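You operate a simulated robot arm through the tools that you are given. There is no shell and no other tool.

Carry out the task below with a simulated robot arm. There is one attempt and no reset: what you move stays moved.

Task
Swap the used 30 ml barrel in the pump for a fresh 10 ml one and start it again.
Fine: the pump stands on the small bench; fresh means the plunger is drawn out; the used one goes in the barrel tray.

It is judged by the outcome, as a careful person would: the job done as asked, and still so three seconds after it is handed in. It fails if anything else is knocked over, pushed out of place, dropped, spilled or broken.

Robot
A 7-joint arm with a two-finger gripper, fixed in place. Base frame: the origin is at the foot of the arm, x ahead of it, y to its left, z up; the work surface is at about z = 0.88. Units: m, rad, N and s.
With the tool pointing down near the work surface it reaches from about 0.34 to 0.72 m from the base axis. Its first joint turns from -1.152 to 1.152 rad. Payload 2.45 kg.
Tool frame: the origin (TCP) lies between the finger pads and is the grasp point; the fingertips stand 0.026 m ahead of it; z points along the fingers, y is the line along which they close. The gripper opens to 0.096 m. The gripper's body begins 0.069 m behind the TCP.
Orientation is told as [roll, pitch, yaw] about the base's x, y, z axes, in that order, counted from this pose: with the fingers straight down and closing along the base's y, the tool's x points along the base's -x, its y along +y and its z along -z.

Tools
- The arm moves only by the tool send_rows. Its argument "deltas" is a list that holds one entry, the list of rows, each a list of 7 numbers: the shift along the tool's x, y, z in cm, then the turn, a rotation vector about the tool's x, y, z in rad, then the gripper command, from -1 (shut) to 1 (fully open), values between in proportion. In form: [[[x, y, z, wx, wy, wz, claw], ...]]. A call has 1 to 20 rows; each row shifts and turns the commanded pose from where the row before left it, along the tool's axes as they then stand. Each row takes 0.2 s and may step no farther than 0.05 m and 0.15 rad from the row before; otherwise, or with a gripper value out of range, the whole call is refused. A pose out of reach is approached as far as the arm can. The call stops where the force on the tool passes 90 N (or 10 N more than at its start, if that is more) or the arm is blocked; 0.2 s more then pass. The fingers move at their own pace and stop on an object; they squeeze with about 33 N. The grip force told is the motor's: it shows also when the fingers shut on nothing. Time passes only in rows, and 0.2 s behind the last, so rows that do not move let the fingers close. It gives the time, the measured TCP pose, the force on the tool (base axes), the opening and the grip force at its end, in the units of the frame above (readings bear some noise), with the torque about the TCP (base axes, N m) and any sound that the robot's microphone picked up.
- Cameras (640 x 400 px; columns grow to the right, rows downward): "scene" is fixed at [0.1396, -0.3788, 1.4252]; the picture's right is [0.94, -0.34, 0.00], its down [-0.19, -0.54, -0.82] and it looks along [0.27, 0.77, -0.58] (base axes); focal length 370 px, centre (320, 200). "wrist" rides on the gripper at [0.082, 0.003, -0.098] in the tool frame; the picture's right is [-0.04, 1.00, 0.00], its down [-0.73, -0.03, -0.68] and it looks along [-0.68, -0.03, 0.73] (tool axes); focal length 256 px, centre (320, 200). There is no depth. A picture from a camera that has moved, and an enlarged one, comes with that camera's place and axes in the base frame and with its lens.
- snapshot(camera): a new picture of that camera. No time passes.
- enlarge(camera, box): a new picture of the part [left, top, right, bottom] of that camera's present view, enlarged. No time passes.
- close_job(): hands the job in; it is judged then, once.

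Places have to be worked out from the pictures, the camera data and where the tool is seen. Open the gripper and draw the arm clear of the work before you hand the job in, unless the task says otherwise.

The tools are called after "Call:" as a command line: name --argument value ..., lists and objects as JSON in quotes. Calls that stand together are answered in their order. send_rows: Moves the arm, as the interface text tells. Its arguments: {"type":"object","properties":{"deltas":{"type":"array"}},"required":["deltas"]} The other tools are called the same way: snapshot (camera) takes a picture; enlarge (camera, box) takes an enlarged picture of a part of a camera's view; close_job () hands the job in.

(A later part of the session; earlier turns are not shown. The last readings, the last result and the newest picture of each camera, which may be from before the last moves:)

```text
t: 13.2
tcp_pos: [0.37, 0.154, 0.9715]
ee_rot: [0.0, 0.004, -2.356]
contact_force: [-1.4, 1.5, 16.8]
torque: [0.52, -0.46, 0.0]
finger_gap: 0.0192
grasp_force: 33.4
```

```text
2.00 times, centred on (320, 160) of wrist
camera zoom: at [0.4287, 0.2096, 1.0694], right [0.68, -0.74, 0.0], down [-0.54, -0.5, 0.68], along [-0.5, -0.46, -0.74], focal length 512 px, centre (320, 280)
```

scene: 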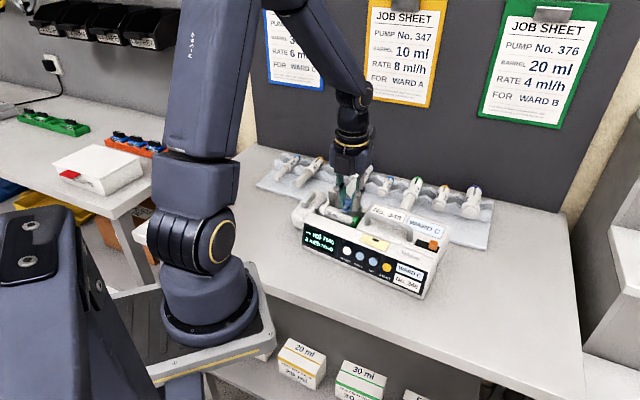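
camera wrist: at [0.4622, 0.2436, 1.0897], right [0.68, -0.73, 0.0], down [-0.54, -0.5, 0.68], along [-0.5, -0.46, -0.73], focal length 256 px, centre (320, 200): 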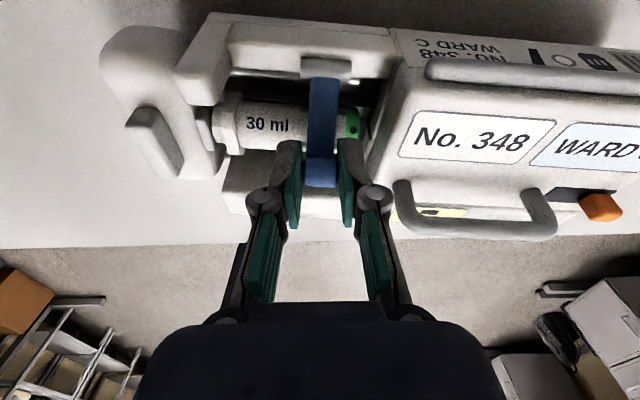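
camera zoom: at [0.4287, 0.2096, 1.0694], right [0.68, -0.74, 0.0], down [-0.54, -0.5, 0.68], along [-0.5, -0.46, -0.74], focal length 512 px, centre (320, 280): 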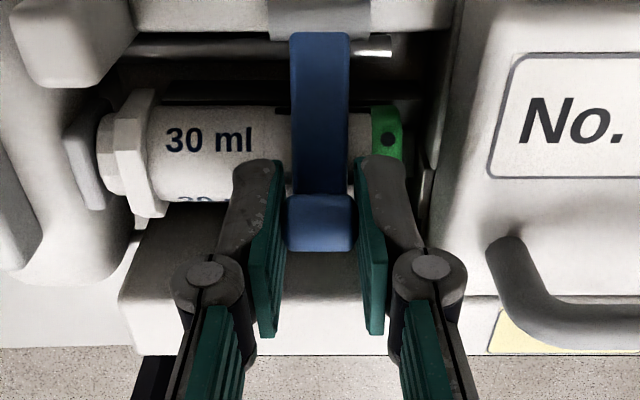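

The pump is back within a few mm and shows READY. To let the knob pivot freely I'll ease the squeeze by commanding a gap close to the knob's width and watch the grip force.

Call:
send_rows --deltas '[[[0, 0, 0, 0, 0, 0, -0.6], [0, 0, 0, 0, 0, 0, -0.6]]]'

Call:
send_rows --deltas '[[[0, 0, 0, 0, 0, 0, -0.62], [0, 0, 0, 0, 0, 0, -0.62]]]'

```text
t: 13.8
tcp_pos: [0.3696, 0.1538, 0.9716]
ee_rot: [0.0, 0.001, -2.357]
contact_force: [0.1, -1.9, -0.2]
torque: [0.0, -0.03, -0.03]
finger_gap: 0.02
grasp_force: 0.8
```

```text
t: 14.4
tcp_pos: [0.3696, 0.1536, 0.9703]
ee_rot: [-0.001, 0.0, -2.355]
contact_force: [-1.1, -2.3, 0.5]
torque: [-0.07, 0.05, 0.01]
finger_gap: 0.0198
grasp_force: 7.4
```

A gap command of −0.62 gives a light 7 N hold. I'll retry the arc slowly with that light hold, with the hinge re-estimated at about b=0.410, z=0.920, then check whether the pump stays put.

Call:
send_rows --deltas '[[[0.36, 0, -0.34, 0, 0, 0, -0.62], [0.37, 0, -0.3, 0, 0, 0, -0.62], [0.4, 0, -0.27, 0, 0, 0, -0.62], [0.42, 0, -0.24, 0, 0, 0, -0.62]]]'

Call:
enlarge --camera "scene" --box '[270, 200, 450, 312]'

Call:
enlarge --camera "wrist" --box '[220, 60, 420, 260]'

```text
t: 15.4
tcp_pos: [0.3797, 0.1634, 0.9812]
ee_rot: [0.001, -0.001, -2.354]
contact_force: [-0.6, -2.5, -0.7]
torque: [-0.09, 0.05, 0.0]
finger_gap: 0.0202
grasp_force: 11.8
```

```text
3.56 times, centred on (360, 256) of scene
camera zoom: at [0.1396, -0.3789, 1.4252], right [0.94, -0.34, 0.0], down [-0.19, -0.54, -0.82], along [0.27, 0.77, -0.58], focal length 1315 px, centre (178, 1)
```

zoom: 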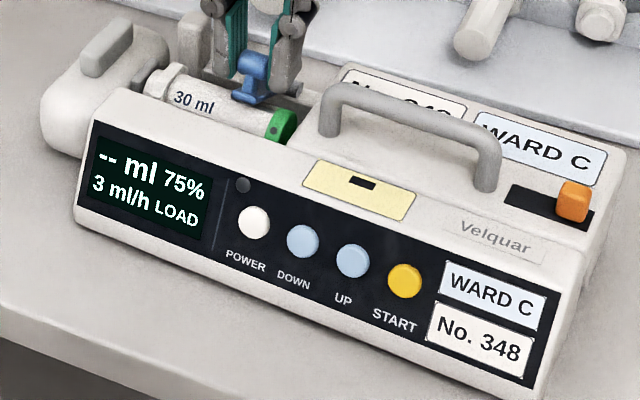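

```text
2.00 times, centred on (320, 160) of wrist
camera zoom: at [0.4394, 0.2203, 1.0798], right [0.68, -0.73, 0.0], down [-0.54, -0.5, 0.68], along [-0.5, -0.46, -0.73], focal length 512 px, centre (320, 280)
```

zoom: 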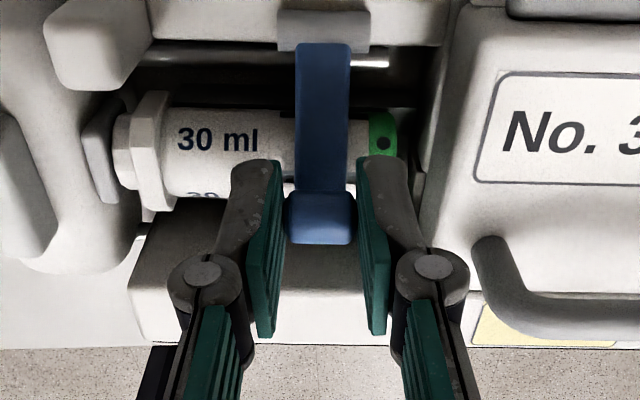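

There's still a few mm of drag at the pump's left end. I'll let go gently here to see whether the clamp stays up by itself, which tells me about the hinge.

Call:
send_rows --deltas '[[[0, 0, 0, 0, 0, 0, -0.5], [0, 0, 0, 0, 0, 0, -0.3], [0, 0, 0, 0, 0, 0, -0.2], [0, 0, 0, 0, 0, 0, -0.2]]]'

Call:
enlarge --camera "scene" --box '[270, 200, 450, 312]'

Call:
enlarge --camera "wrist" --box '[220, 60, 420, 260]'

```text
t: 16.4
tcp_pos: [0.3802, 0.1652, 0.9815]
ee_rot: [0.001, -0.001, -2.355]
contact_force: [-0.9, 0.5, -0.6]
torque: [-0.01, 0.0, -0.02]
finger_gap: 0.0384
grasp_force: 0.1
```

```text
3.56 times, centred on (360, 256) of scene
camera zoom: at [0.1396, -0.3788, 1.4252], right [0.94, -0.34, 0.0], down [-0.19, -0.54, -0.82], along [0.27, 0.77, -0.58], focal length 1315 px, centre (178, 1)
```

zoom: 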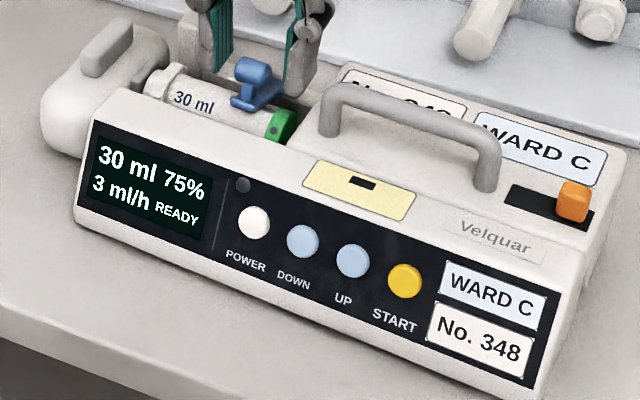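

```text
2.00 times, centred on (320, 160) of wrist
camera zoom: at [0.4393, 0.2203, 1.0797], right [0.68, -0.73, 0.0], down [-0.54, -0.5, 0.68], along [-0.5, -0.46, -0.73], focal length 512 px, centre (320, 280)
```

zoom: 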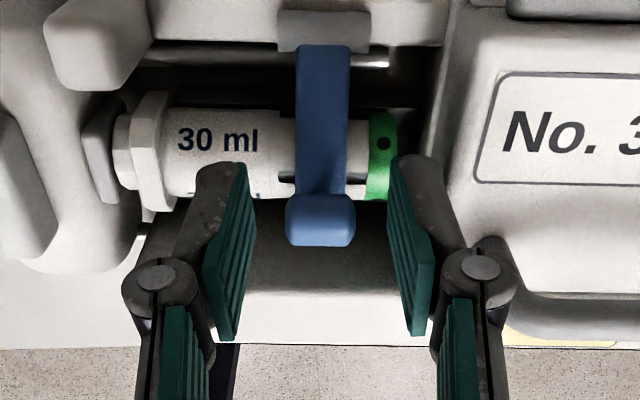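

The clamp fell closed again (30 ml READY), so it must be carried over past its balance point. I'll rise and get precise close-ups of the hinge and knob to fix the arc.

Call:
send_rows --deltas '[[[0, 0, -2.5, 0, 0, 0, -0.2], [0, 0, -2.5, 0, 0, 0, -0.2], [2, 0, -2, 0, 0, 0, -0.2], [0, 0, 0, 0, 0, 0, -0.2]]]'

Call:
enlarge --camera "scene" --box '[315, 205, 365, 240]'

Call:
enlarge --camera "wrist" --box '[270, 40, 390, 140]'

Call:
snapshot --camera "wrist"

```text
t: 17.4
tcp_pos: [0.3959, 0.1784, 1.051]
ee_rot: [0.001, 0.0, -2.356]
contact_force: [-0.5, -0.8, -0.8]
torque: [0.02, -0.01, -0.01]
finger_gap: 0.0385
grasp_force: 0.1
```

```text
11.43 times, centred on (340, 222) of scene
camera zoom: at [0.1396, -0.3788, 1.4252], right [0.94, -0.34, 0.0], down [-0.19, -0.54, -0.82], along [0.27, 0.77, -0.58], focal length 4227 px, centre (91, -57)
```

zoom: 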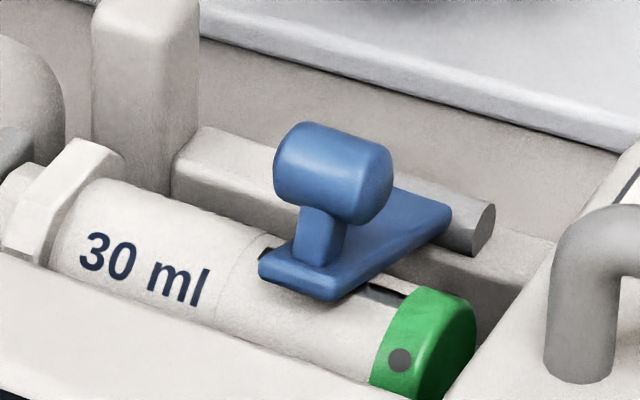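

```text
4.00 times, centred on (330, 90) of wrist
camera zoom: at [0.4541, 0.2343, 1.1499], right [0.68, -0.73, 0.0], down [-0.54, -0.5, 0.68], along [-0.5, -0.46, -0.73], focal length 1024 px, centre (280, 640)
```

zoom: 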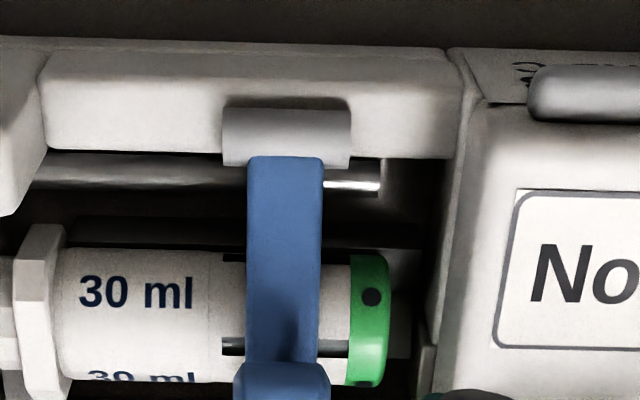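

```text
taken
camera wrist: at [0.4541, 0.2343, 1.1499], right [0.68, -0.73, 0.0], down [-0.54, -0.5, 0.68], along [-0.5, -0.46, -0.73], focal length 256 px, centre (320, 200)
```

wrist: 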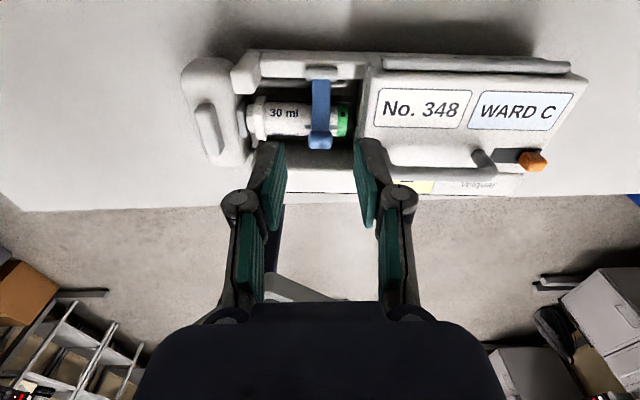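

Hinge axis is at about b=0.418, z=0.920 and the knob at b=0.376, z=0.960; it is only gravity-closed, so gripping was the real cause of the drag. I'll instead push the knob over from the front with closed fingertips, staying above the front wall.

Call:
send_rows --deltas '[[[-3.3, -0.1, 0, 0, 0, 0, -1], [-3.3, -0.1, 0, 0, 0, 0, -1], [0, 0, 2.5, 0, 0, 0, -1], [0, 0, 2.5, 0, 0, 0, -1], [0, 0, 1.9, 0, 0, 0, -1], [0, 0, 0, 0, 0, 0, -1]]]'

Call:
enlarge --camera "scene" --box '[270, 190, 450, 302]'

Call:
enlarge --camera "wrist" --box '[220, 60, 420, 260]'

```text
t: 18.8
tcp_pos: [0.3477, 0.1334, 0.9824]
ee_rot: [-0.001, -0.001, -2.356]
contact_force: [-0.2, 0.7, 0.3]
torque: [0.01, 0.01, 0.01]
finger_gap: 0.0
grasp_force: 28.5
```

```text
3.56 times, centred on (360, 246) of scene
camera zoom: at [0.1396, -0.3788, 1.4252], right [0.94, -0.34, 0.0], down [-0.19, -0.54, -0.82], along [0.27, 0.77, -0.58], focal length 1315 px, centre (178, 36)
```

zoom: 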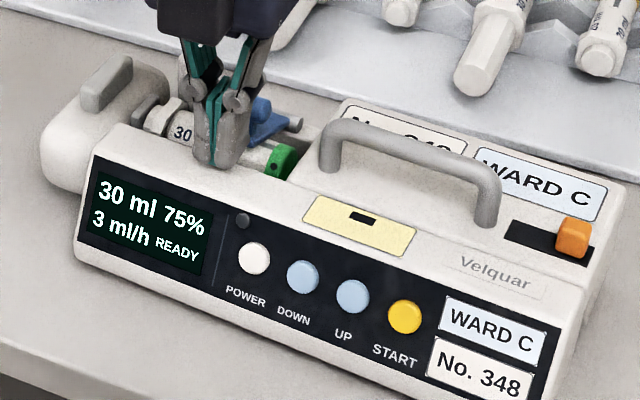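

```text
2.00 times, centred on (320, 160) of wrist
camera zoom: at [0.4054, 0.1888, 1.0804], right [0.68, -0.73, 0.0], down [-0.54, -0.5, 0.68], along [-0.5, -0.46, -0.73], focal length 512 px, centre (320, 280)
```

zoom: 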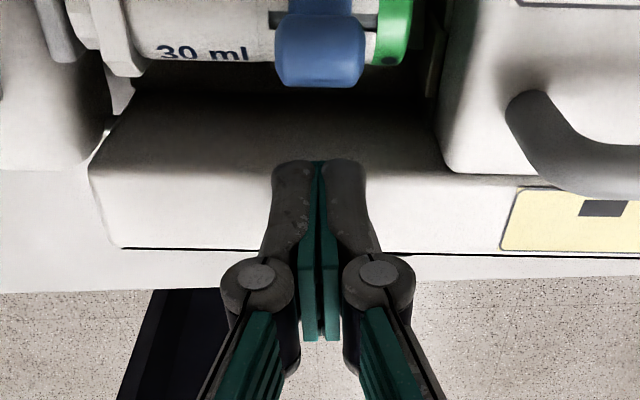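

The closed fingertips are in front of the knob, centred on it. Pushing gently in +b in small steps.

Call:
send_rows --deltas '[[[1, 0, 0, 0, 0, 0, -1], [0.8, 0, 0, 0, 0, 0, -1], [0.6, 0, 0, 0, 0, 0, -1], [0.6, 0, 0, 0, 0, 0, -1]]]'

Call:
enlarge --camera "scene" --box '[270, 190, 450, 302]'

Call:
enlarge --camera "wrist" --box '[220, 60, 420, 260]'

```text
t: 19.8
tcp_pos: [0.3687, 0.1547, 0.9826]
ee_rot: [0.0, -0.002, -2.356]
contact_force: [-3.2, -3.7, 2.1]
torque: [-0.08, 0.06, 0.0]
finger_gap: 0.0
grasp_force: 28.6
```

```text
3.56 times, centred on (360, 246) of scene
camera zoom: at [0.1395, -0.3789, 1.4252], right [0.94, -0.34, 0.0], down [-0.19, -0.54, -0.82], along [0.27, 0.77, -0.58], focal length 1315 px, centre (178, 36)
```

zoom: 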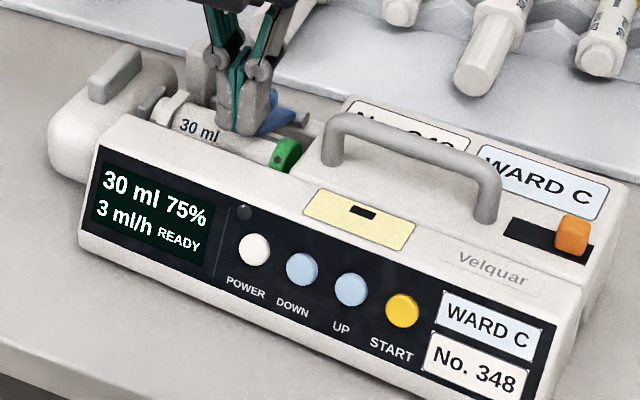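

```text
2.00 times, centred on (320, 160) of wrist
camera zoom: at [0.4264, 0.2103, 1.0805], right [0.68, -0.73, 0.0], down [-0.54, -0.5, 0.68], along [-0.5, -0.46, -0.73], focal length 512 px, centre (320, 280)
```

zoom: 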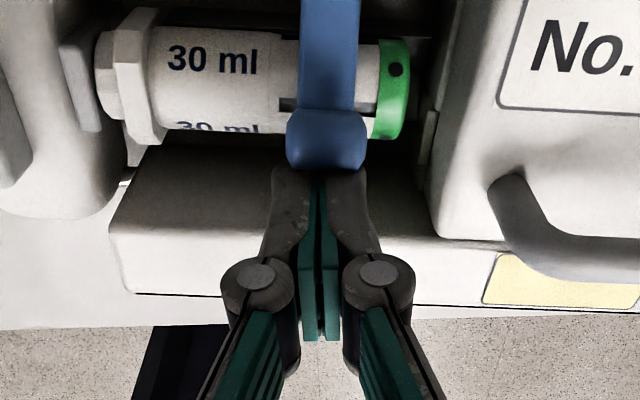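

The clamp resists sideways pushing (sprung), and the pump yawed about 6° instead. I'll back off, rise, and turn so I can grip the carrying handle to put the pump back square, then use a different opening motion (rotating the tool with the clamp).

Call:
send_rows --deltas '[[[-1, 0, 0, 0, 0, 0, -1], [-1.5, 0, 0, 0, 0, 0, -1], [0, 0, -4, 0, 0, 0, -1], [0, 0, -4, 0, 0, 0, -1], [0, 0, 0, 0, 0, -0.15, -0.3], [0, 0, 0, 0, 0, -0.15, -0.3], [0, 0, 0, 0, 0, -0.15, -0.3], [0, 0, 0, 0, 0, -0.15, -0.3], [0, 0, 0, 0, 0, -0.15, -0.3], [0, 0, 0, 0, 0, -0.15, -0.3], [0, 0, 0, 0, 0, -0.15, -0.3], [0, 0, 0, 0, 0, -0.15, -0.3], [0, 0, 0, 0, 0, -0.15, -0.3], [0, 0, 0, 0, 0, -0.12, -0.3], [0, 0, 0, 0, 0, 0, -0.3]]]'

Call:
snapshot --camera "wrist"

Call:
enlarge --camera "scene" --box '[270, 200, 450, 312]'

Call:
snapshot --camera "scene"

```text
t: 23.0
tcp_pos: [0.3508, 0.1356, 1.0622]
ee_rot: [-0.002, 0.001, -0.883]
contact_force: [0.2, -0.3, 0.7]
torque: [-0.01, -0.01, 0.02]
finger_gap: 0.0335
grasp_force: 0.0
```

```text
taken
camera wrist: at [0.3, 0.2026, 1.161], right [0.8, 0.6, 0.0], down [0.44, -0.59, 0.68], along [0.41, -0.54, -0.73], focal length 256 px, centre (320, 200)
```

wrist: 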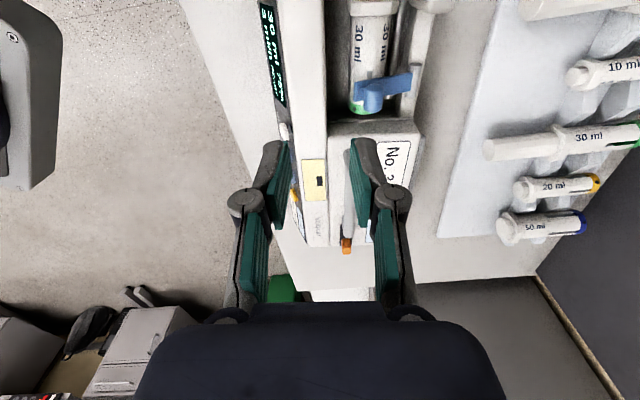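

```text
3.56 times, centred on (360, 256) of scene
camera zoom: at [0.1396, -0.3788, 1.4252], right [0.94, -0.34, 0.0], down [-0.19, -0.54, -0.82], along [0.27, 0.77, -0.58], focal length 1315 px, centre (178, 1)
```

zoom: 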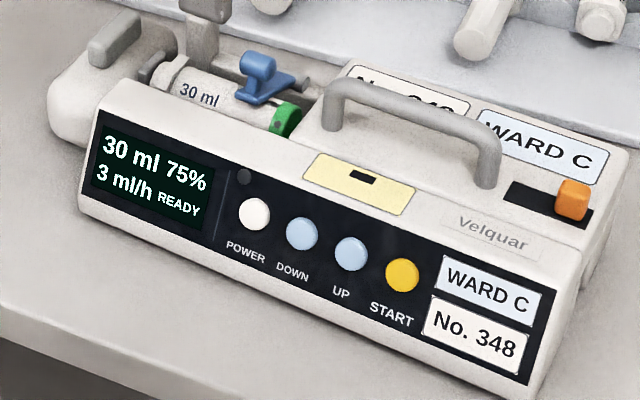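

```text
taken
```

scene: 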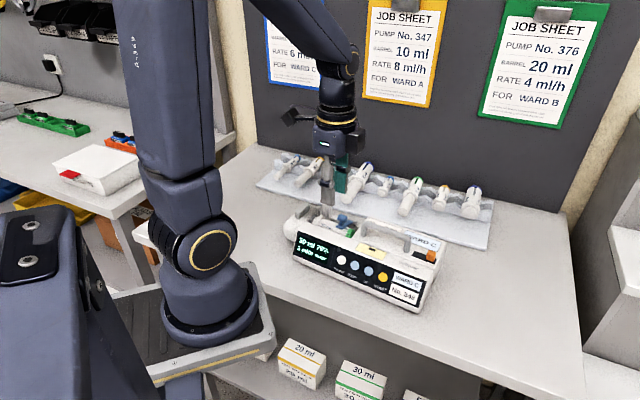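

Enlarging the wrist view along the pump to locate the handle.

Call:
enlarge --camera "wrist" --box '[260, 60, 440, 260]'

Call:
enlarge --camera "scene" --box '[350, 215, 450, 275]'

```text
2.00 times, centred on (350, 160) of wrist
camera zoom: at [0.3, 0.2026, 1.161], right [0.8, 0.6, 0.0], down [0.44, -0.59, 0.68], along [0.41, -0.54, -0.73], focal length 512 px, centre (260, 280)
```

zoom: 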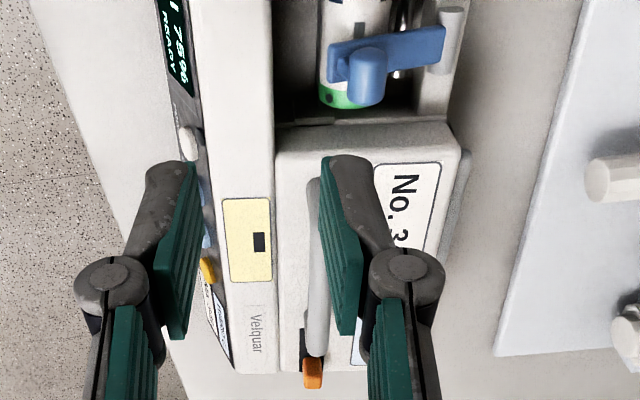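

```text
6.40 times, centred on (400, 245) of scene
camera zoom: at [0.1396, -0.3788, 1.4252], right [0.94, -0.34, 0.0], down [-0.19, -0.54, -0.82], along [0.27, 0.77, -0.58], focal length 2367 px, centre (-192, -88)
```

zoom: 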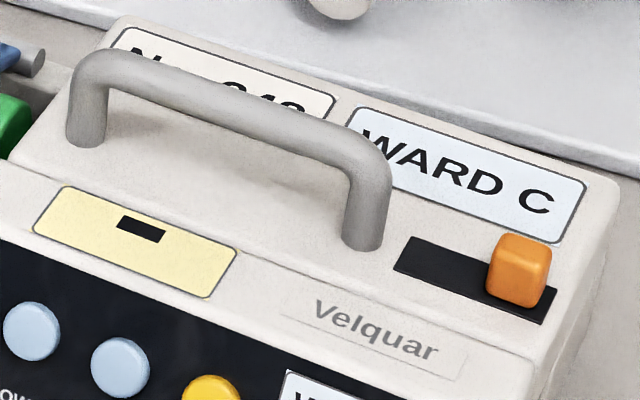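

The handle bar runs from about (0.402, 0.112) to (0.459, 0.043) at z≈0.972, i.e. the pump is now yawed to about −50°. I'll move over the handle's middle and lower around it.

Call:
send_rows --deltas '[[[-3.2, 0.82, 0, 0, 0, 0, -0.3], [-3.2, 0.82, 0, 0, 0, 0, -0.3], [-3.17, 0.82, 0, 0, 0, 0, -0.3], [0, 0, 3, 0, 0, 0, -0.3], [0, 0, 2, 0, 0, 0, -0.3], [0, 0, 0, 0, 0, 0, -0.3]]]'

Call:
enlarge --camera "wrist" --box '[220, 60, 420, 260]'

Call:
enlarge --camera "scene" --box '[350, 195, 450, 275]'

```text
t: 24.4
tcp_pos: [0.4268, 0.0778, 1.0127]
ee_rot: [-0.001, 0.0, -0.887]
contact_force: [0.0, 0.1, 0.3]
torque: [0.0, 0.0, -0.03]
finger_gap: 0.0335
grasp_force: 0.0
```

```text
2.00 times, centred on (320, 160) of wrist
camera zoom: at [0.379, 0.1435, 1.111], right [0.8, 0.6, 0.0], down [0.44, -0.59, 0.68], along [0.41, -0.54, -0.73], focal length 512 px, centre (320, 280)
```

zoom: 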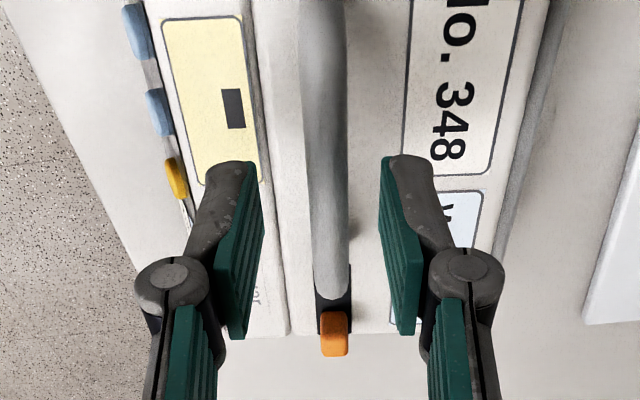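

```text
5.00 times, centred on (400, 235) of scene
camera zoom: at [0.1396, -0.3788, 1.4252], right [0.94, -0.34, 0.0], down [-0.19, -0.54, -0.82], along [0.27, 0.77, -0.58], focal length 1849 px, centre (-80, 25)
```

zoom: 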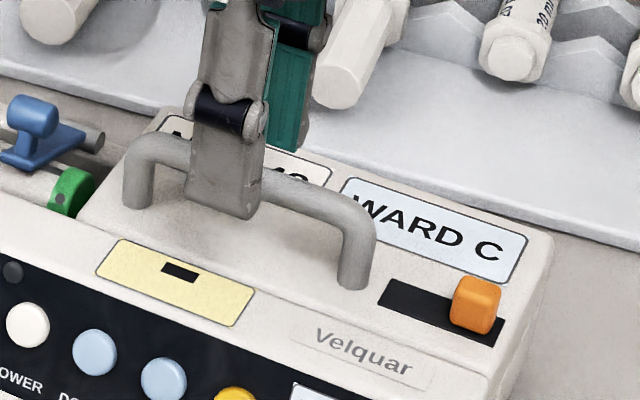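

The bar is centred between the fingers and parallel to them. Lowering to just above the block top and closing.

Call:
send_rows --deltas '[[[0, 0, 2, 0, 0, 0, -0.3], [0, 0, 1.3, 0, 0, 0, -0.3], [0, 0, 0, 0, 0, 0, -0.6], [0, 0, 0, 0, 0, 0, -1], [0, 0, 0, 0, 0, 0, -1], [0, 0, 0, 0, 0, 0, -1]]]'

Call:
enlarge --camera "scene" --box '[270, 200, 450, 312]'

```text
t: 25.8
tcp_pos: [0.4298, 0.0783, 0.9794]
ee_rot: [0.0, 0.002, -0.886]
contact_force: [2.8, 1.6, -0.7]
torque: [-0.15, -0.18, -0.06]
finger_gap: 0.0103
grasp_force: 33.1
```

```text
3.56 times, centred on (360, 256) of scene
camera zoom: at [0.1397, -0.3788, 1.4252], right [0.94, -0.34, 0.0], down [-0.19, -0.54, -0.82], along [0.27, 0.77, -0.58], focal length 1315 px, centre (178, 1)
```

zoom: 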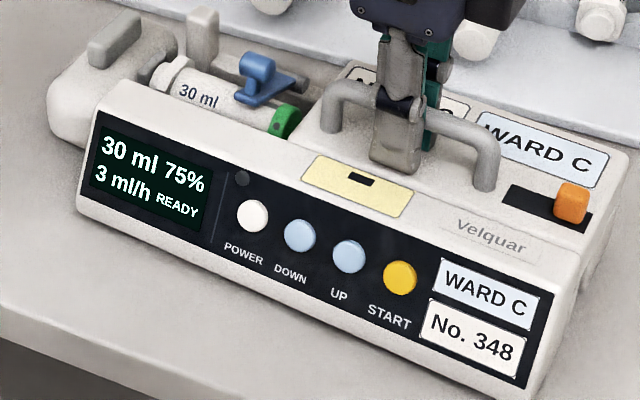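

Handle gripped at 10 mm. I'll rotate the pump back by about +5.8° and shift it about 4.5 mm in −y to its original spot.

Call:
send_rows --deltas '[[[0, 0, 0, 0, 0, -0.05, -1], [0, 0, 0, 0, 0, -0.051, -1], [-0.32, -0.32, 0, 0, 0, 0, -1], [0, 0, 0, 0, 0, 0, -1], [0, 0, 0, 0, 0, 0, -1]]]'

Call:
enlarge --camera "scene" --box '[270, 200, 450, 312]'

```text
t: 27.0
tcp_pos: [0.4293, 0.0734, 0.98]
ee_rot: [0.0, 0.0, -0.786]
contact_force: [-0.3, 3.5, -0.1]
torque: [0.23, 0.23, -0.22]
finger_gap: 0.0105
grasp_force: 32.7
```

```text
3.56 times, centred on (360, 256) of scene
camera zoom: at [0.1396, -0.3787, 1.4252], right [0.94, -0.34, 0.0], down [-0.19, -0.54, -0.82], along [0.27, 0.77, -0.58], focal length 1315 px, centre (178, 1)
```

zoom: 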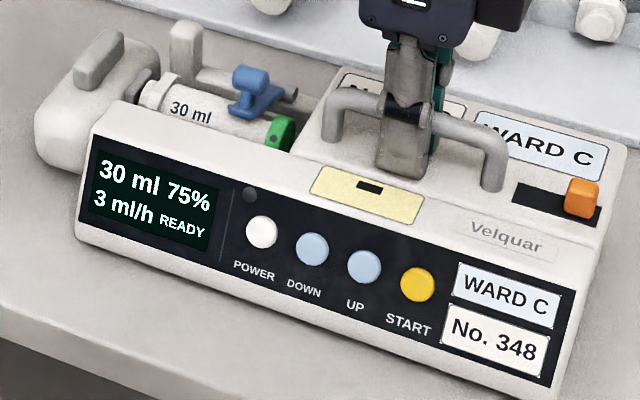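

The pump is back within 1–2 px of its original place. Now I'll release the handle, rise, turn to yaw +45° and dry-run in the air the tilting motion (−25° to +65°) I need to swing the clamp about its hinge.

Call:
send_rows --deltas '[[[0, 0, 0, 0, 0, 0, -0.4], [0, 0, 0, 0, 0, 0, -0.2], [0, 0, -4, 0, 0, 0, -0.2], [0, 0, -4, 0, 0, 0, -0.2], [0, 0, -3, 0, 0, 0, -0.2], [3.4, 0.28, 0, 0, 0, 0, -0.2], [3.4, 0.28, 0, 0, 0, 0, -0.2], [3.2, 0.28, 0, 0, 0, 0, -0.2], [0, 0, 0, 0, 0, -0.15, -0.2], [0, 0, 0, 0, 0, -0.15, -0.2], [0, 0, 0, 0, 0, -0.15, -0.2], [0, 0, 0, 0, 0, -0.15, -0.2], [0, 0, 0, 0, 0, -0.15, -0.2], [0, 0, 0, 0, 0, -0.15, -0.2], [0, 0, 0, 0, 0, -0.15, -0.2], [0, 0, 0, 0, 0, -0.15, -0.2], [0, 0, 0, 0, 0, -0.15, -0.2], [0, 0, 0, 0, 0, -0.15, -0.2], [0, 0, 0, 0, 0, -0.071, -0.2], [0, 0, 0, 0, 0, 0, -0.2]]]'

Call:
snapshot --camera "scene"

Call:
snapshot --camera "wrist"

```text
t: 31.2
tcp_pos: [0.3652, 0.1507, 1.0908]
ee_rot: [0.0, 0.0, 0.786]
contact_force: [-0.3, -0.3, -0.6]
torque: [-0.02, 0.01, 0.05]
finger_gap: 0.0385
grasp_force: 0.0
```

```text
taken
```

scene: 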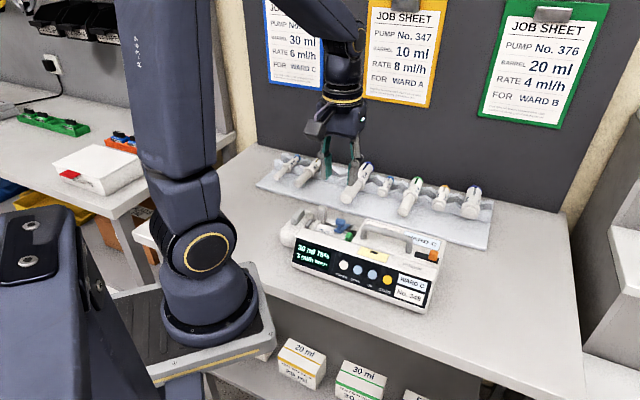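

```text
taken
camera wrist: at [0.3038, 0.0956, 1.1879], right [-0.68, 0.73, 0.0], down [0.54, 0.5, 0.68], along [0.5, 0.46, -0.73], focal length 256 px, centre (320, 200)
```

wrist: 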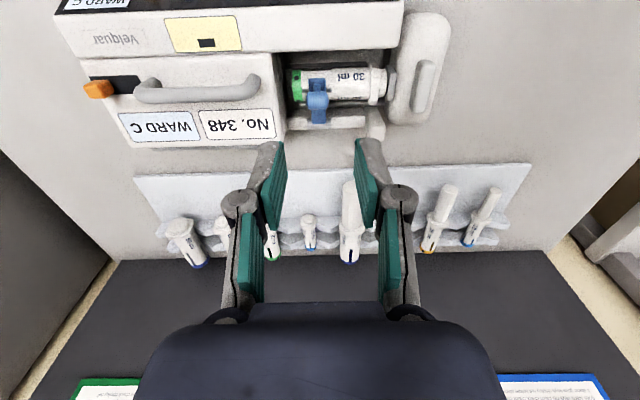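

Good clear view. Dry run in the air: tilt −25°, then the arc of 16 steps.

Call:
send_rows --deltas '[[[0, 0, 0, 0, -0.15, 0, -0.2], [0, 0, 0, 0, -0.15, 0, -0.2], [0, 0, 0, 0, -0.136, 0, -0.2], [0, 0, 0, 0, 0, 0, -0.2]]]'

Call:
send_rows --deltas '[[[-0.66, 0, -0.17, 0, 0.1, 0, -0.2], [-0.66, 0, -0.17, 0, 0.1, 0, -0.2], [-0.66, 0, -0.17, 0, 0.1, 0, -0.2], [-0.66, 0, -0.17, 0, 0.1, 0, -0.2], [-0.66, 0, -0.17, 0, 0.1, 0, -0.2], [-0.66, 0, -0.17, 0, 0.1, 0, -0.2], [-0.66, 0, -0.17, 0, 0.1, 0, -0.2], [-0.66, 0, -0.17, 0, 0.1, 0, -0.2], [-0.66, 0, -0.17, 0, 0.1, 0, -0.2], [-0.66, 0, -0.17, 0, 0.1, 0, -0.2], [-0.66, 0, -0.17, 0, 0.1, 0, -0.2], [-0.66, 0, -0.17, 0, 0.1, 0, -0.2], [-0.66, 0, -0.17, 0, 0.1, 0, -0.2], [-0.66, 0, -0.17, 0, 0.1, 0, -0.2], [-0.66, 0, -0.17, 0, 0.1, 0, -0.2], [-0.66, 0, -0.17, 0, 0.1, 0, -0.2], [0, 0, 0, 0, 0, 0, -0.2]]]'

Call:
snapshot --camera "scene"

```text
t: 32.2
tcp_pos: [0.3651, 0.1507, 1.0904]
ee_rot: [0.0, -0.439, 0.785]
contact_force: [0.1, 0.6, 0.3]
torque: [0.02, -0.02, 0.01]
finger_gap: 0.0384
grasp_force: 0.1
```

```text
t: 35.8
tcp_pos: [0.4225, 0.2058, 1.0943]
ee_rot: [0.006, 0.855, 0.787]
contact_force: [-0.5, -0.1, -0.4]
torque: [-0.02, 0.02, 0.0]
finger_gap: 0.0384
grasp_force: 0.1
out of reach, approached as far as the arm can: row 13, 14, 15, 16
```

```text
taken
```

scene: 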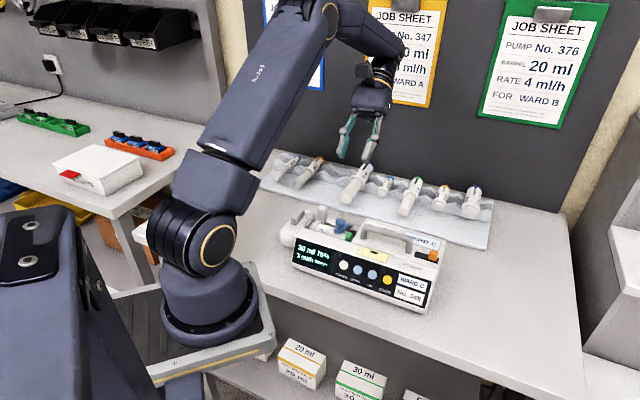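

Reach allows about −25° to +49° here. I'll retrace and test how far it can pre-tilt the other way.

Call:
send_rows --deltas '[[[0.64, 0, 0.23, 0, -0.1, 0, -0.2], [0.64, 0, 0.23, 0, -0.1, 0, -0.2], [0.64, 0, 0.23, 0, -0.1, 0, -0.2], [0.64, 0, 0.23, 0, -0.1, 0, -0.2], [0.64, 0, 0.23, 0, -0.1, 0, -0.2], [0.64, 0, 0.23, 0, -0.1, 0, -0.2], [0.64, 0, 0.23, 0, -0.1, 0, -0.2], [0.64, 0, 0.23, 0, -0.1, 0, -0.2], [0.64, 0, 0.23, 0, -0.1, 0, -0.2], [0.64, 0, 0.23, 0, -0.1, 0, -0.2], [0.64, 0, 0.23, 0, -0.1, 0, -0.2], [0.64, 0, 0.23, 0, -0.1, 0, -0.2], [0.64, 0, 0.23, 0, -0.1, 0, -0.2], [0.64, 0, 0.23, 0, -0.1, 0, -0.2], [0.64, 0, 0.23, 0, -0.1, 0, -0.2], [0.64, 0, 0.23, 0, -0.1, 0, -0.2], [0, 0, 0, 0, 0, 0, -0.2]]]'

Call:
send_rows --deltas '[[[0, 0, 0, 0, -0.1, 0, -0.2], [0, 0, 0, 0, -0.1, 0, -0.2], [0, 0, 0, 0, -0.1, 0, -0.2], [0, 0, 0, 0, -0.1, 0, -0.2], [0, 0, 0, 0, 0, 0, -0.2]]]'

Call:
snapshot --camera "scene"

```text
t: 39.4
tcp_pos: [0.397, 0.1522, 1.1032]
ee_rot: [0.007, -0.744, 0.776]
contact_force: [-1.0, 0.3, 0.4]
torque: [0.0, 0.0, -0.02]
finger_gap: 0.0381
grasp_force: 0.0
out of reach, approached as far as the arm can: row 14, 15, 16
```

```text
t: 40.6
tcp_pos: [0.4581, 0.1624, 1.1406]
ee_rot: [0.013, -1.145, 0.772]
contact_force: [-0.1, 0.7, -0.6]
torque: [0.01, -0.03, 0.01]
finger_gap: 0.0384
grasp_force: 0.1
out of reach, approached as far as the arm can: row 1, 2, 3, 4
```

```text
taken
```

scene: 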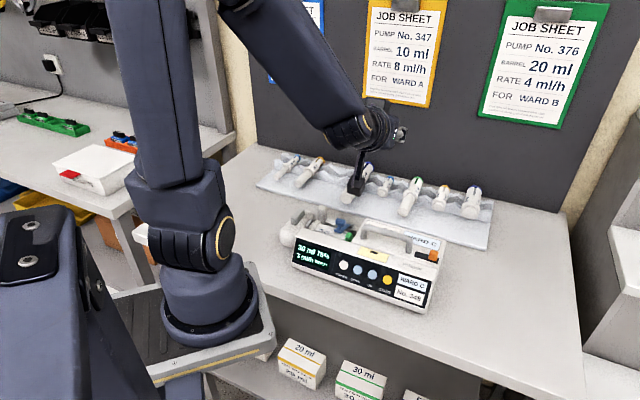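

The arm reaches roughly −25° to +49° of tilt near the knob, about 75° in all, which should carry the clamp near vertical. I'll return to −25° tilt and see where the TCP ends up.

Call:
send_rows --deltas '[[[0, 0, 0, 0, 0.143, 0, -0.2], [0, 0, 0, 0, 0.143, 0, -0.2], [0, 0, 0, 0, 0.143, 0, -0.2], [0, 0, 0, 0, 0.143, 0, -0.2], [0, 0, 0, 0, 0.143, 0, -0.2], [0, 0, 0, 0, 0, 0, -0.2]]]'

```text
t: 42.0
tcp_pos: [0.4591, 0.1622, 1.1393]
ee_rot: [0.005, -0.426, 0.78]
contact_force: [-0.5, 0.6, -0.5]
torque: [0.01, 0.0, 0.0]
finger_gap: 0.0383
grasp_force: 0.0
```

Moving to hover 6 cm above the grip pose on the knob, with the same −24° tilt.

Call:
send_rows --deltas '[[[2.85, 1.46, 1.7, 0, 0, 0, -0.2], [2.85, 1.46, 1.7, 0, 0, 0, -0.2], [2.85, 1.46, 1.7, 0, 0, 0, -0.2], [2.85, 1.46, 1.7, 0, 0, 0, -0.2], [0, 0, 0, 0, 0, 0, -0.2]]]'

Call:
enlarge --camera "wrist" --box '[220, 60, 420, 260]'

Call:
enlarge --camera "scene" --box '[270, 180, 450, 292]'

```text
t: 43.2
tcp_pos: [0.3638, 0.1517, 1.0315]
ee_rot: [0.006, -0.427, 0.782]
contact_force: [1.3, 0.4, 0.3]
torque: [-0.01, -0.01, 0.01]
finger_gap: 0.0381
grasp_force: 0.1
```

```text
2.00 times, centred on (320, 160) of wrist
camera zoom: at [0.2786, 0.0735, 1.0875], right [-0.68, 0.73, 0.02], down [0.3, 0.25, 0.92], along [0.67, 0.63, -0.39], focal length 512 px, centre (320, 280)
```

zoom: 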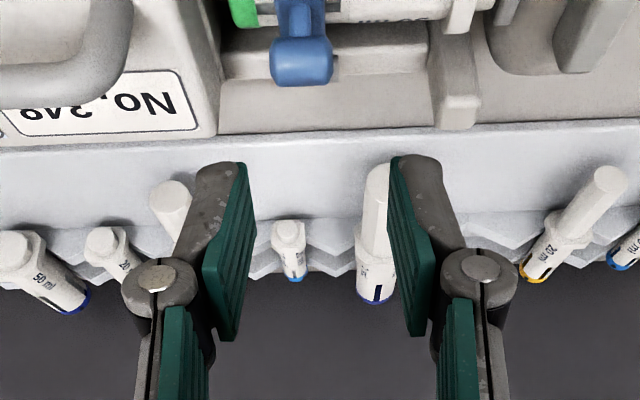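

```text
3.56 times, centred on (360, 236) of scene
camera zoom: at [0.1396, -0.3788, 1.4252], right [0.94, -0.34, 0.0], down [-0.19, -0.54, -0.82], along [0.27, 0.77, -0.58], focal length 1315 px, centre (178, 72)
```

zoom: 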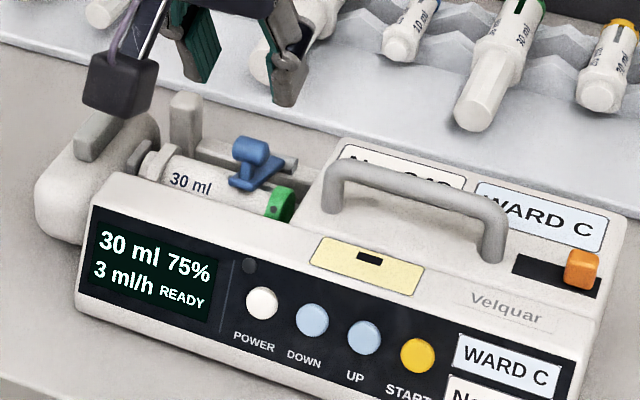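

Knob triangulates to a≈0.152, b≈0.3695, z≈0.959, consistent. Descending to straddle it.

Call:
send_rows --deltas '[[[0.88, -0.1, 1.86, 0, 0, 0, -0.3], [0.88, -0.1, 1.86, 0, 0, 0, -0.3], [0.87, 0, 1.84, 0, 0, 0, -0.4], [0, 0, 0, 0, 0, 0, -0.4]]]'

Call:
enlarge --camera "wrist" --box '[220, 60, 420, 260]'

Call:
enlarge --camera "scene" --box '[295, 190, 385, 260]'

```text
t: 44.2
tcp_pos: [0.3808, 0.1567, 0.9771]
ee_rot: [0.006, -0.429, 0.781]
contact_force: [-0.4, -0.8, 0.3]
torque: [0.03, 0.0, 0.0]
finger_gap: 0.029
grasp_force: 0.1
out of reach, approached as far as the arm can: row 1, 2, 3
```

```text
2.00 times, centred on (320, 160) of wrist
camera zoom: at [0.2963, 0.0787, 1.0332], right [-0.68, 0.73, 0.02], down [0.3, 0.25, 0.92], along [0.67, 0.63, -0.39], focal length 512 px, centre (320, 280)
```

zoom: 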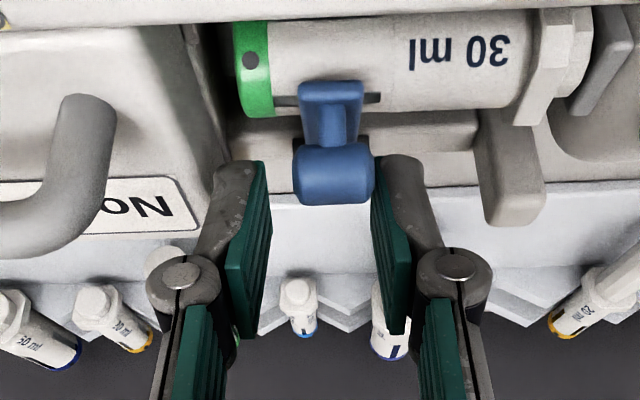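

```text
5.71 times, centred on (340, 225) of scene
camera zoom: at [0.1396, -0.3788, 1.4252], right [0.94, -0.34, 0.0], down [-0.19, -0.54, -0.82], along [0.27, 0.77, -0.58], focal length 2113 px, centre (206, 57)
```

zoom: 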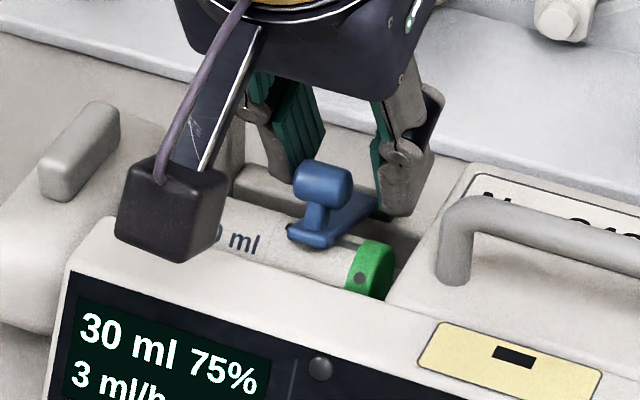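

At this height −24° tilt isn't reachable, so the TCP was pushed outward. I'll rise 4 cm, reduce the tilt to about −16°, and re-approach.

Call:
send_rows --deltas '[[[-0.8, 0, -1.8, 0, 0, 0, -0.2], [-0.8, 0, -1.8, 0, 0, 0, -0.2], [0, 0, 0, 0, 0.075, 0, -0.2], [0, 0, 0, 0, 0.075, 0, -0.2], [0, 0, 0, 0, 0, 0, -0.2]]]'

```text
t: 45.4
tcp_pos: [0.3799, 0.1568, 1.0149]
ee_rot: [0.005, -0.278, 0.783]
contact_force: [-0.9, 0.3, -1.2]
torque: [0.03, 0.03, -0.02]
finger_gap: 0.0385
grasp_force: 0.1
```

Re-approaching at the smaller tilt: first sideways, then down.

Call:
send_rows --deltas '[[[1.33, 0.58, -0.38, 0, 0, 0, -0.2], [0.61, 0, 2.14, 0, 0, 0, -0.2], [0.61, 0, 2.13, 0, 0, 0, -0.3], [0, 0, 0, 0, 0, 0, -0.3]]]'

Call:
enlarge --camera "wrist" --box '[220, 60, 420, 260]'

Call:
enlarge --camera "scene" --box '[295, 190, 385, 260]'

```text
t: 46.4
tcp_pos: [0.3662, 0.1519, 0.9733]
ee_rot: [0.005, -0.282, 0.782]
contact_force: [0.3, 0.6, -1.0]
torque: [0.0, 0.0, -0.02]
finger_gap: 0.0334
grasp_force: 0.1
```

```text
2.00 times, centred on (320, 160) of wrist
camera zoom: at [0.2896, 0.0794, 1.0443], right [-0.68, 0.74, 0.02], down [0.39, 0.34, 0.86], along [0.62, 0.59, -0.52], focal length 512 px, centre (320, 280)
```

zoom: 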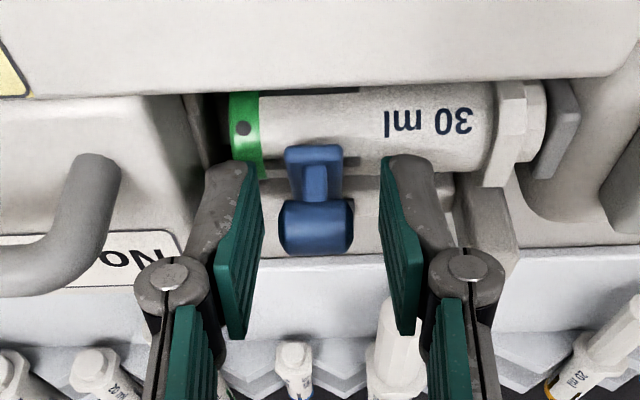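

```text
5.71 times, centred on (340, 225) of scene
camera zoom: at [0.1396, -0.3788, 1.4252], right [0.94, -0.34, 0.0], down [-0.19, -0.54, -0.82], along [0.27, 0.77, -0.58], focal length 2113 px, centre (206, 57)
```

zoom: 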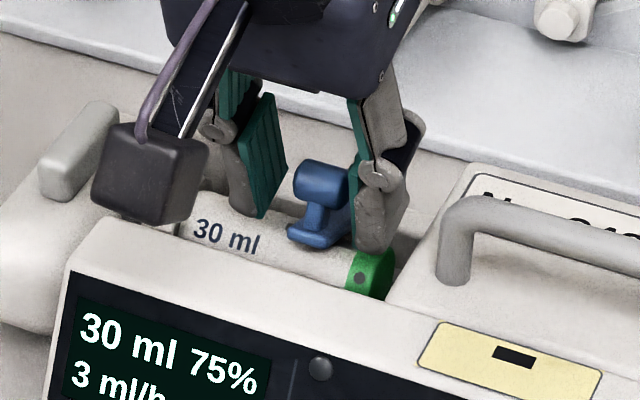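

Nicely centred. Closing on the knob, then rotating the tool with the clamp about the hinge in small steps (first 0.4 rad).

Call:
send_rows --deltas '[[[0, 0, 0, 0, 0, 0, -0.6], [0, 0, 0, 0, 0, 0, -1], [0, 0, 0, 0, 0, 0, -1], [-0.66, 0, -0.24, 0, 0.1, 0, -1], [-0.66, 0, -0.24, 0, 0.1, 0, -1], [-0.66, 0, -0.24, 0, 0.1, 0, -1], [-0.66, 0, -0.24, 0, 0.1, 0, -1]]]'

Call:
enlarge --camera "wrist" --box '[220, 60, 420, 260]'

Call:
enlarge --camera "scene" --box '[270, 200, 450, 312]'

```text
t: 48.0
tcp_pos: [0.3838, 0.167, 0.9856]
ee_rot: [0.002, 0.123, 0.782]
contact_force: [-5.3, -6.0, 21.3]
torque: [0.0, -0.02, 0.02]
finger_gap: 0.019
grasp_force: 33.0
```

```text
2.00 times, centred on (320, 160) of wrist
camera zoom: at [0.332, 0.1222, 1.0933], right [-0.68, 0.74, 0.0], down [0.6, 0.55, 0.58], along [0.43, 0.39, -0.81], focal length 512 px, centre (320, 280)
```

zoom: 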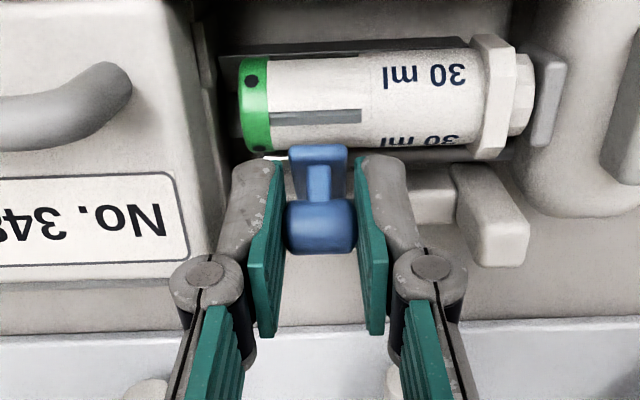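

```text
3.56 times, centred on (360, 256) of scene
camera zoom: at [0.1391, -0.3791, 1.4252], right [0.94, -0.34, 0.0], down [-0.19, -0.54, -0.82], along [0.27, 0.77, -0.58], focal length 1315 px, centre (178, 1)
```

zoom: 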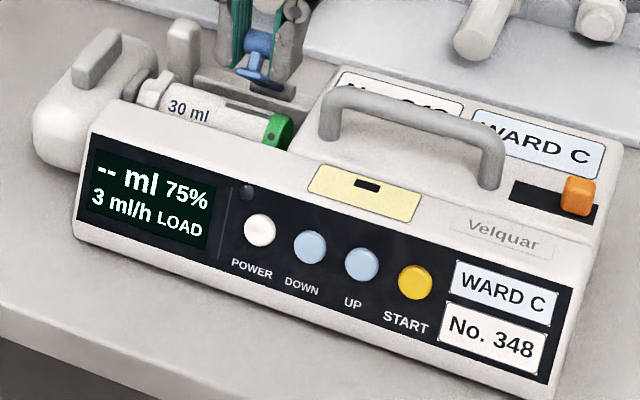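

Works well: the clamp has swung about 23° and the pump stayed put. The tool feels ~20 N outward, so I'll ease the path slightly outward and continue.

Call:
send_rows --deltas '[[[-0.6, 0, -0.34, 0, 0.1, 0, -1], [-0.64, 0, -0.27, 0, 0.1, 0, -1], [-0.66, 0, -0.24, 0, 0.1, 0, -1], [-0.66, 0, -0.24, 0, 0.1, 0, -1]]]'

Call:
enlarge --camera "scene" --box '[270, 180, 450, 312]'

```text
t: 49.0
tcp_pos: [0.4022, 0.1875, 0.99]
ee_rot: [0.005, 0.523, 0.786]
contact_force: [-4.5, -7.0, 16.4]
torque: [-0.47, 0.48, -0.05]
finger_gap: 0.0194
grasp_force: 33.0
```

```text
3.03 times, centred on (360, 246) of scene
camera zoom: at [0.1392, -0.3791, 1.4252], right [0.94, -0.34, 0.0], down [-0.19, -0.54, -0.82], along [0.27, 0.77, -0.58], focal length 1121 px, centre (199, 61)
```

zoom: 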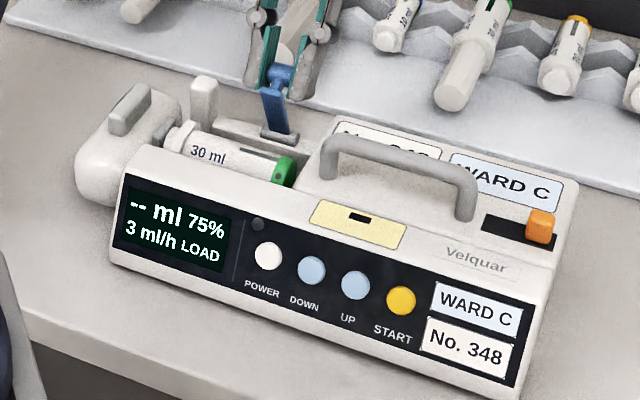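

The clamp is well up and the pump hasn't moved. Three more steps to the tilt limit.

Call:
send_rows --deltas '[[[-0.62, 0, -0.3, 0, 0.1, 0, -1], [-0.66, 0, -0.26, 0, 0.1, 0, -1], [-0.66, 0, -0.24, 0, 0.1, 0, -1]]]'

Call:
enlarge --camera "scene" --box '[270, 180, 450, 312]'

Call:
enlarge --camera "wrist" --box '[220, 60, 420, 260]'

```text
t: 49.8
tcp_pos: [0.4173, 0.2012, 0.9842]
ee_rot: [0.007, 0.821, 0.787]
contact_force: [-3.5, -7.0, 9.4]
torque: [-0.57, 0.52, -0.03]
finger_gap: 0.0192
grasp_force: 32.6
```

```text
3.03 times, centred on (360, 246) of scene
camera zoom: at [0.1393, -0.3791, 1.4252], right [0.94, -0.34, 0.0], down [-0.19, -0.54, -0.82], along [0.27, 0.77, -0.58], focal length 1121 px, centre (199, 61)
```

zoom: 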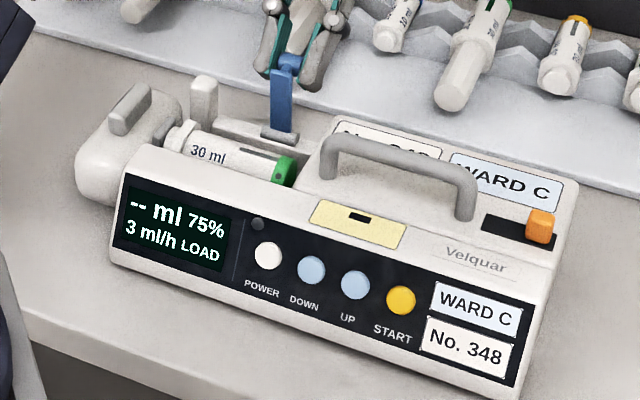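

```text
2.00 times, centred on (320, 160) of wrist
camera zoom: at [0.4264, 0.2158, 1.1108], right [-0.69, 0.73, -0.03], down [0.73, 0.68, -0.08], along [-0.04, -0.07, -1.0], focal length 512 px, centre (320, 280)
```

zoom: 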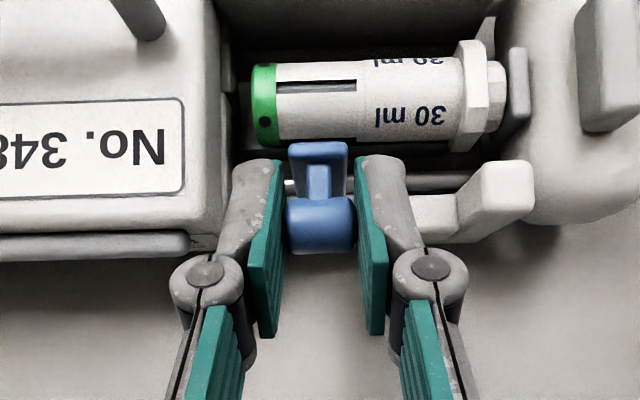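

The clamp is ~63° up with the barrel fully uncovered, and the couple on the tool now pulls toward opening. I'll ease the grip lightly to see which way it wants to go.

Call:
send_rows --deltas '[[[0, 0, 0, 0, 0, 0, -0.62], [0, 0, 0, 0, 0, 0, -0.6], [0, 0, 0, 0, 0, 0, -0.58]]]'

Call:
enlarge --camera "wrist" --box '[220, 60, 420, 260]'

Call:
enlarge --camera "scene" --box '[300, 180, 380, 240]'

```text
t: 50.6
tcp_pos: [0.4178, 0.2018, 0.9845]
ee_rot: [0.009, 0.82, 0.787]
contact_force: [1.0, 0.0, 0.0]
torque: [-0.02, -0.01, 0.02]
finger_gap: 0.0202
grasp_force: 0.2
```

```text
2.00 times, centred on (320, 160) of wrist
camera zoom: at [0.4264, 0.2159, 1.1108], right [-0.69, 0.73, -0.02], down [0.73, 0.68, -0.07], along [-0.04, -0.07, -1.0], focal length 512 px, centre (320, 280)
```

zoom: 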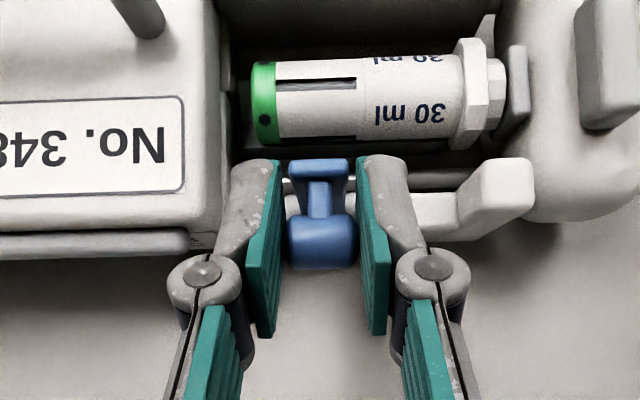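

```text
6.67 times, centred on (340, 210) of scene
camera zoom: at [0.1396, -0.3788, 1.4252], right [0.94, -0.34, 0.0], down [-0.19, -0.54, -0.82], along [0.27, 0.77, -0.58], focal length 2466 px, centre (187, 133)
```

zoom: 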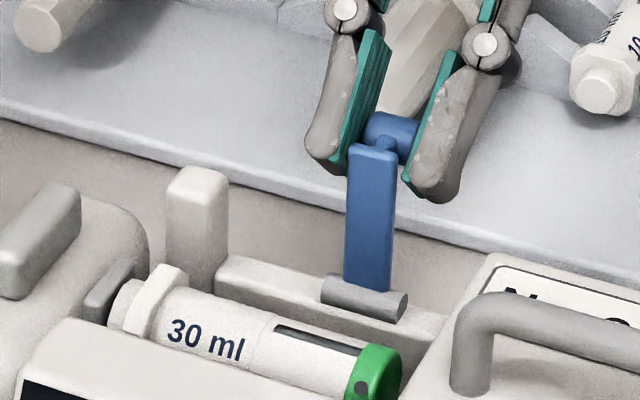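

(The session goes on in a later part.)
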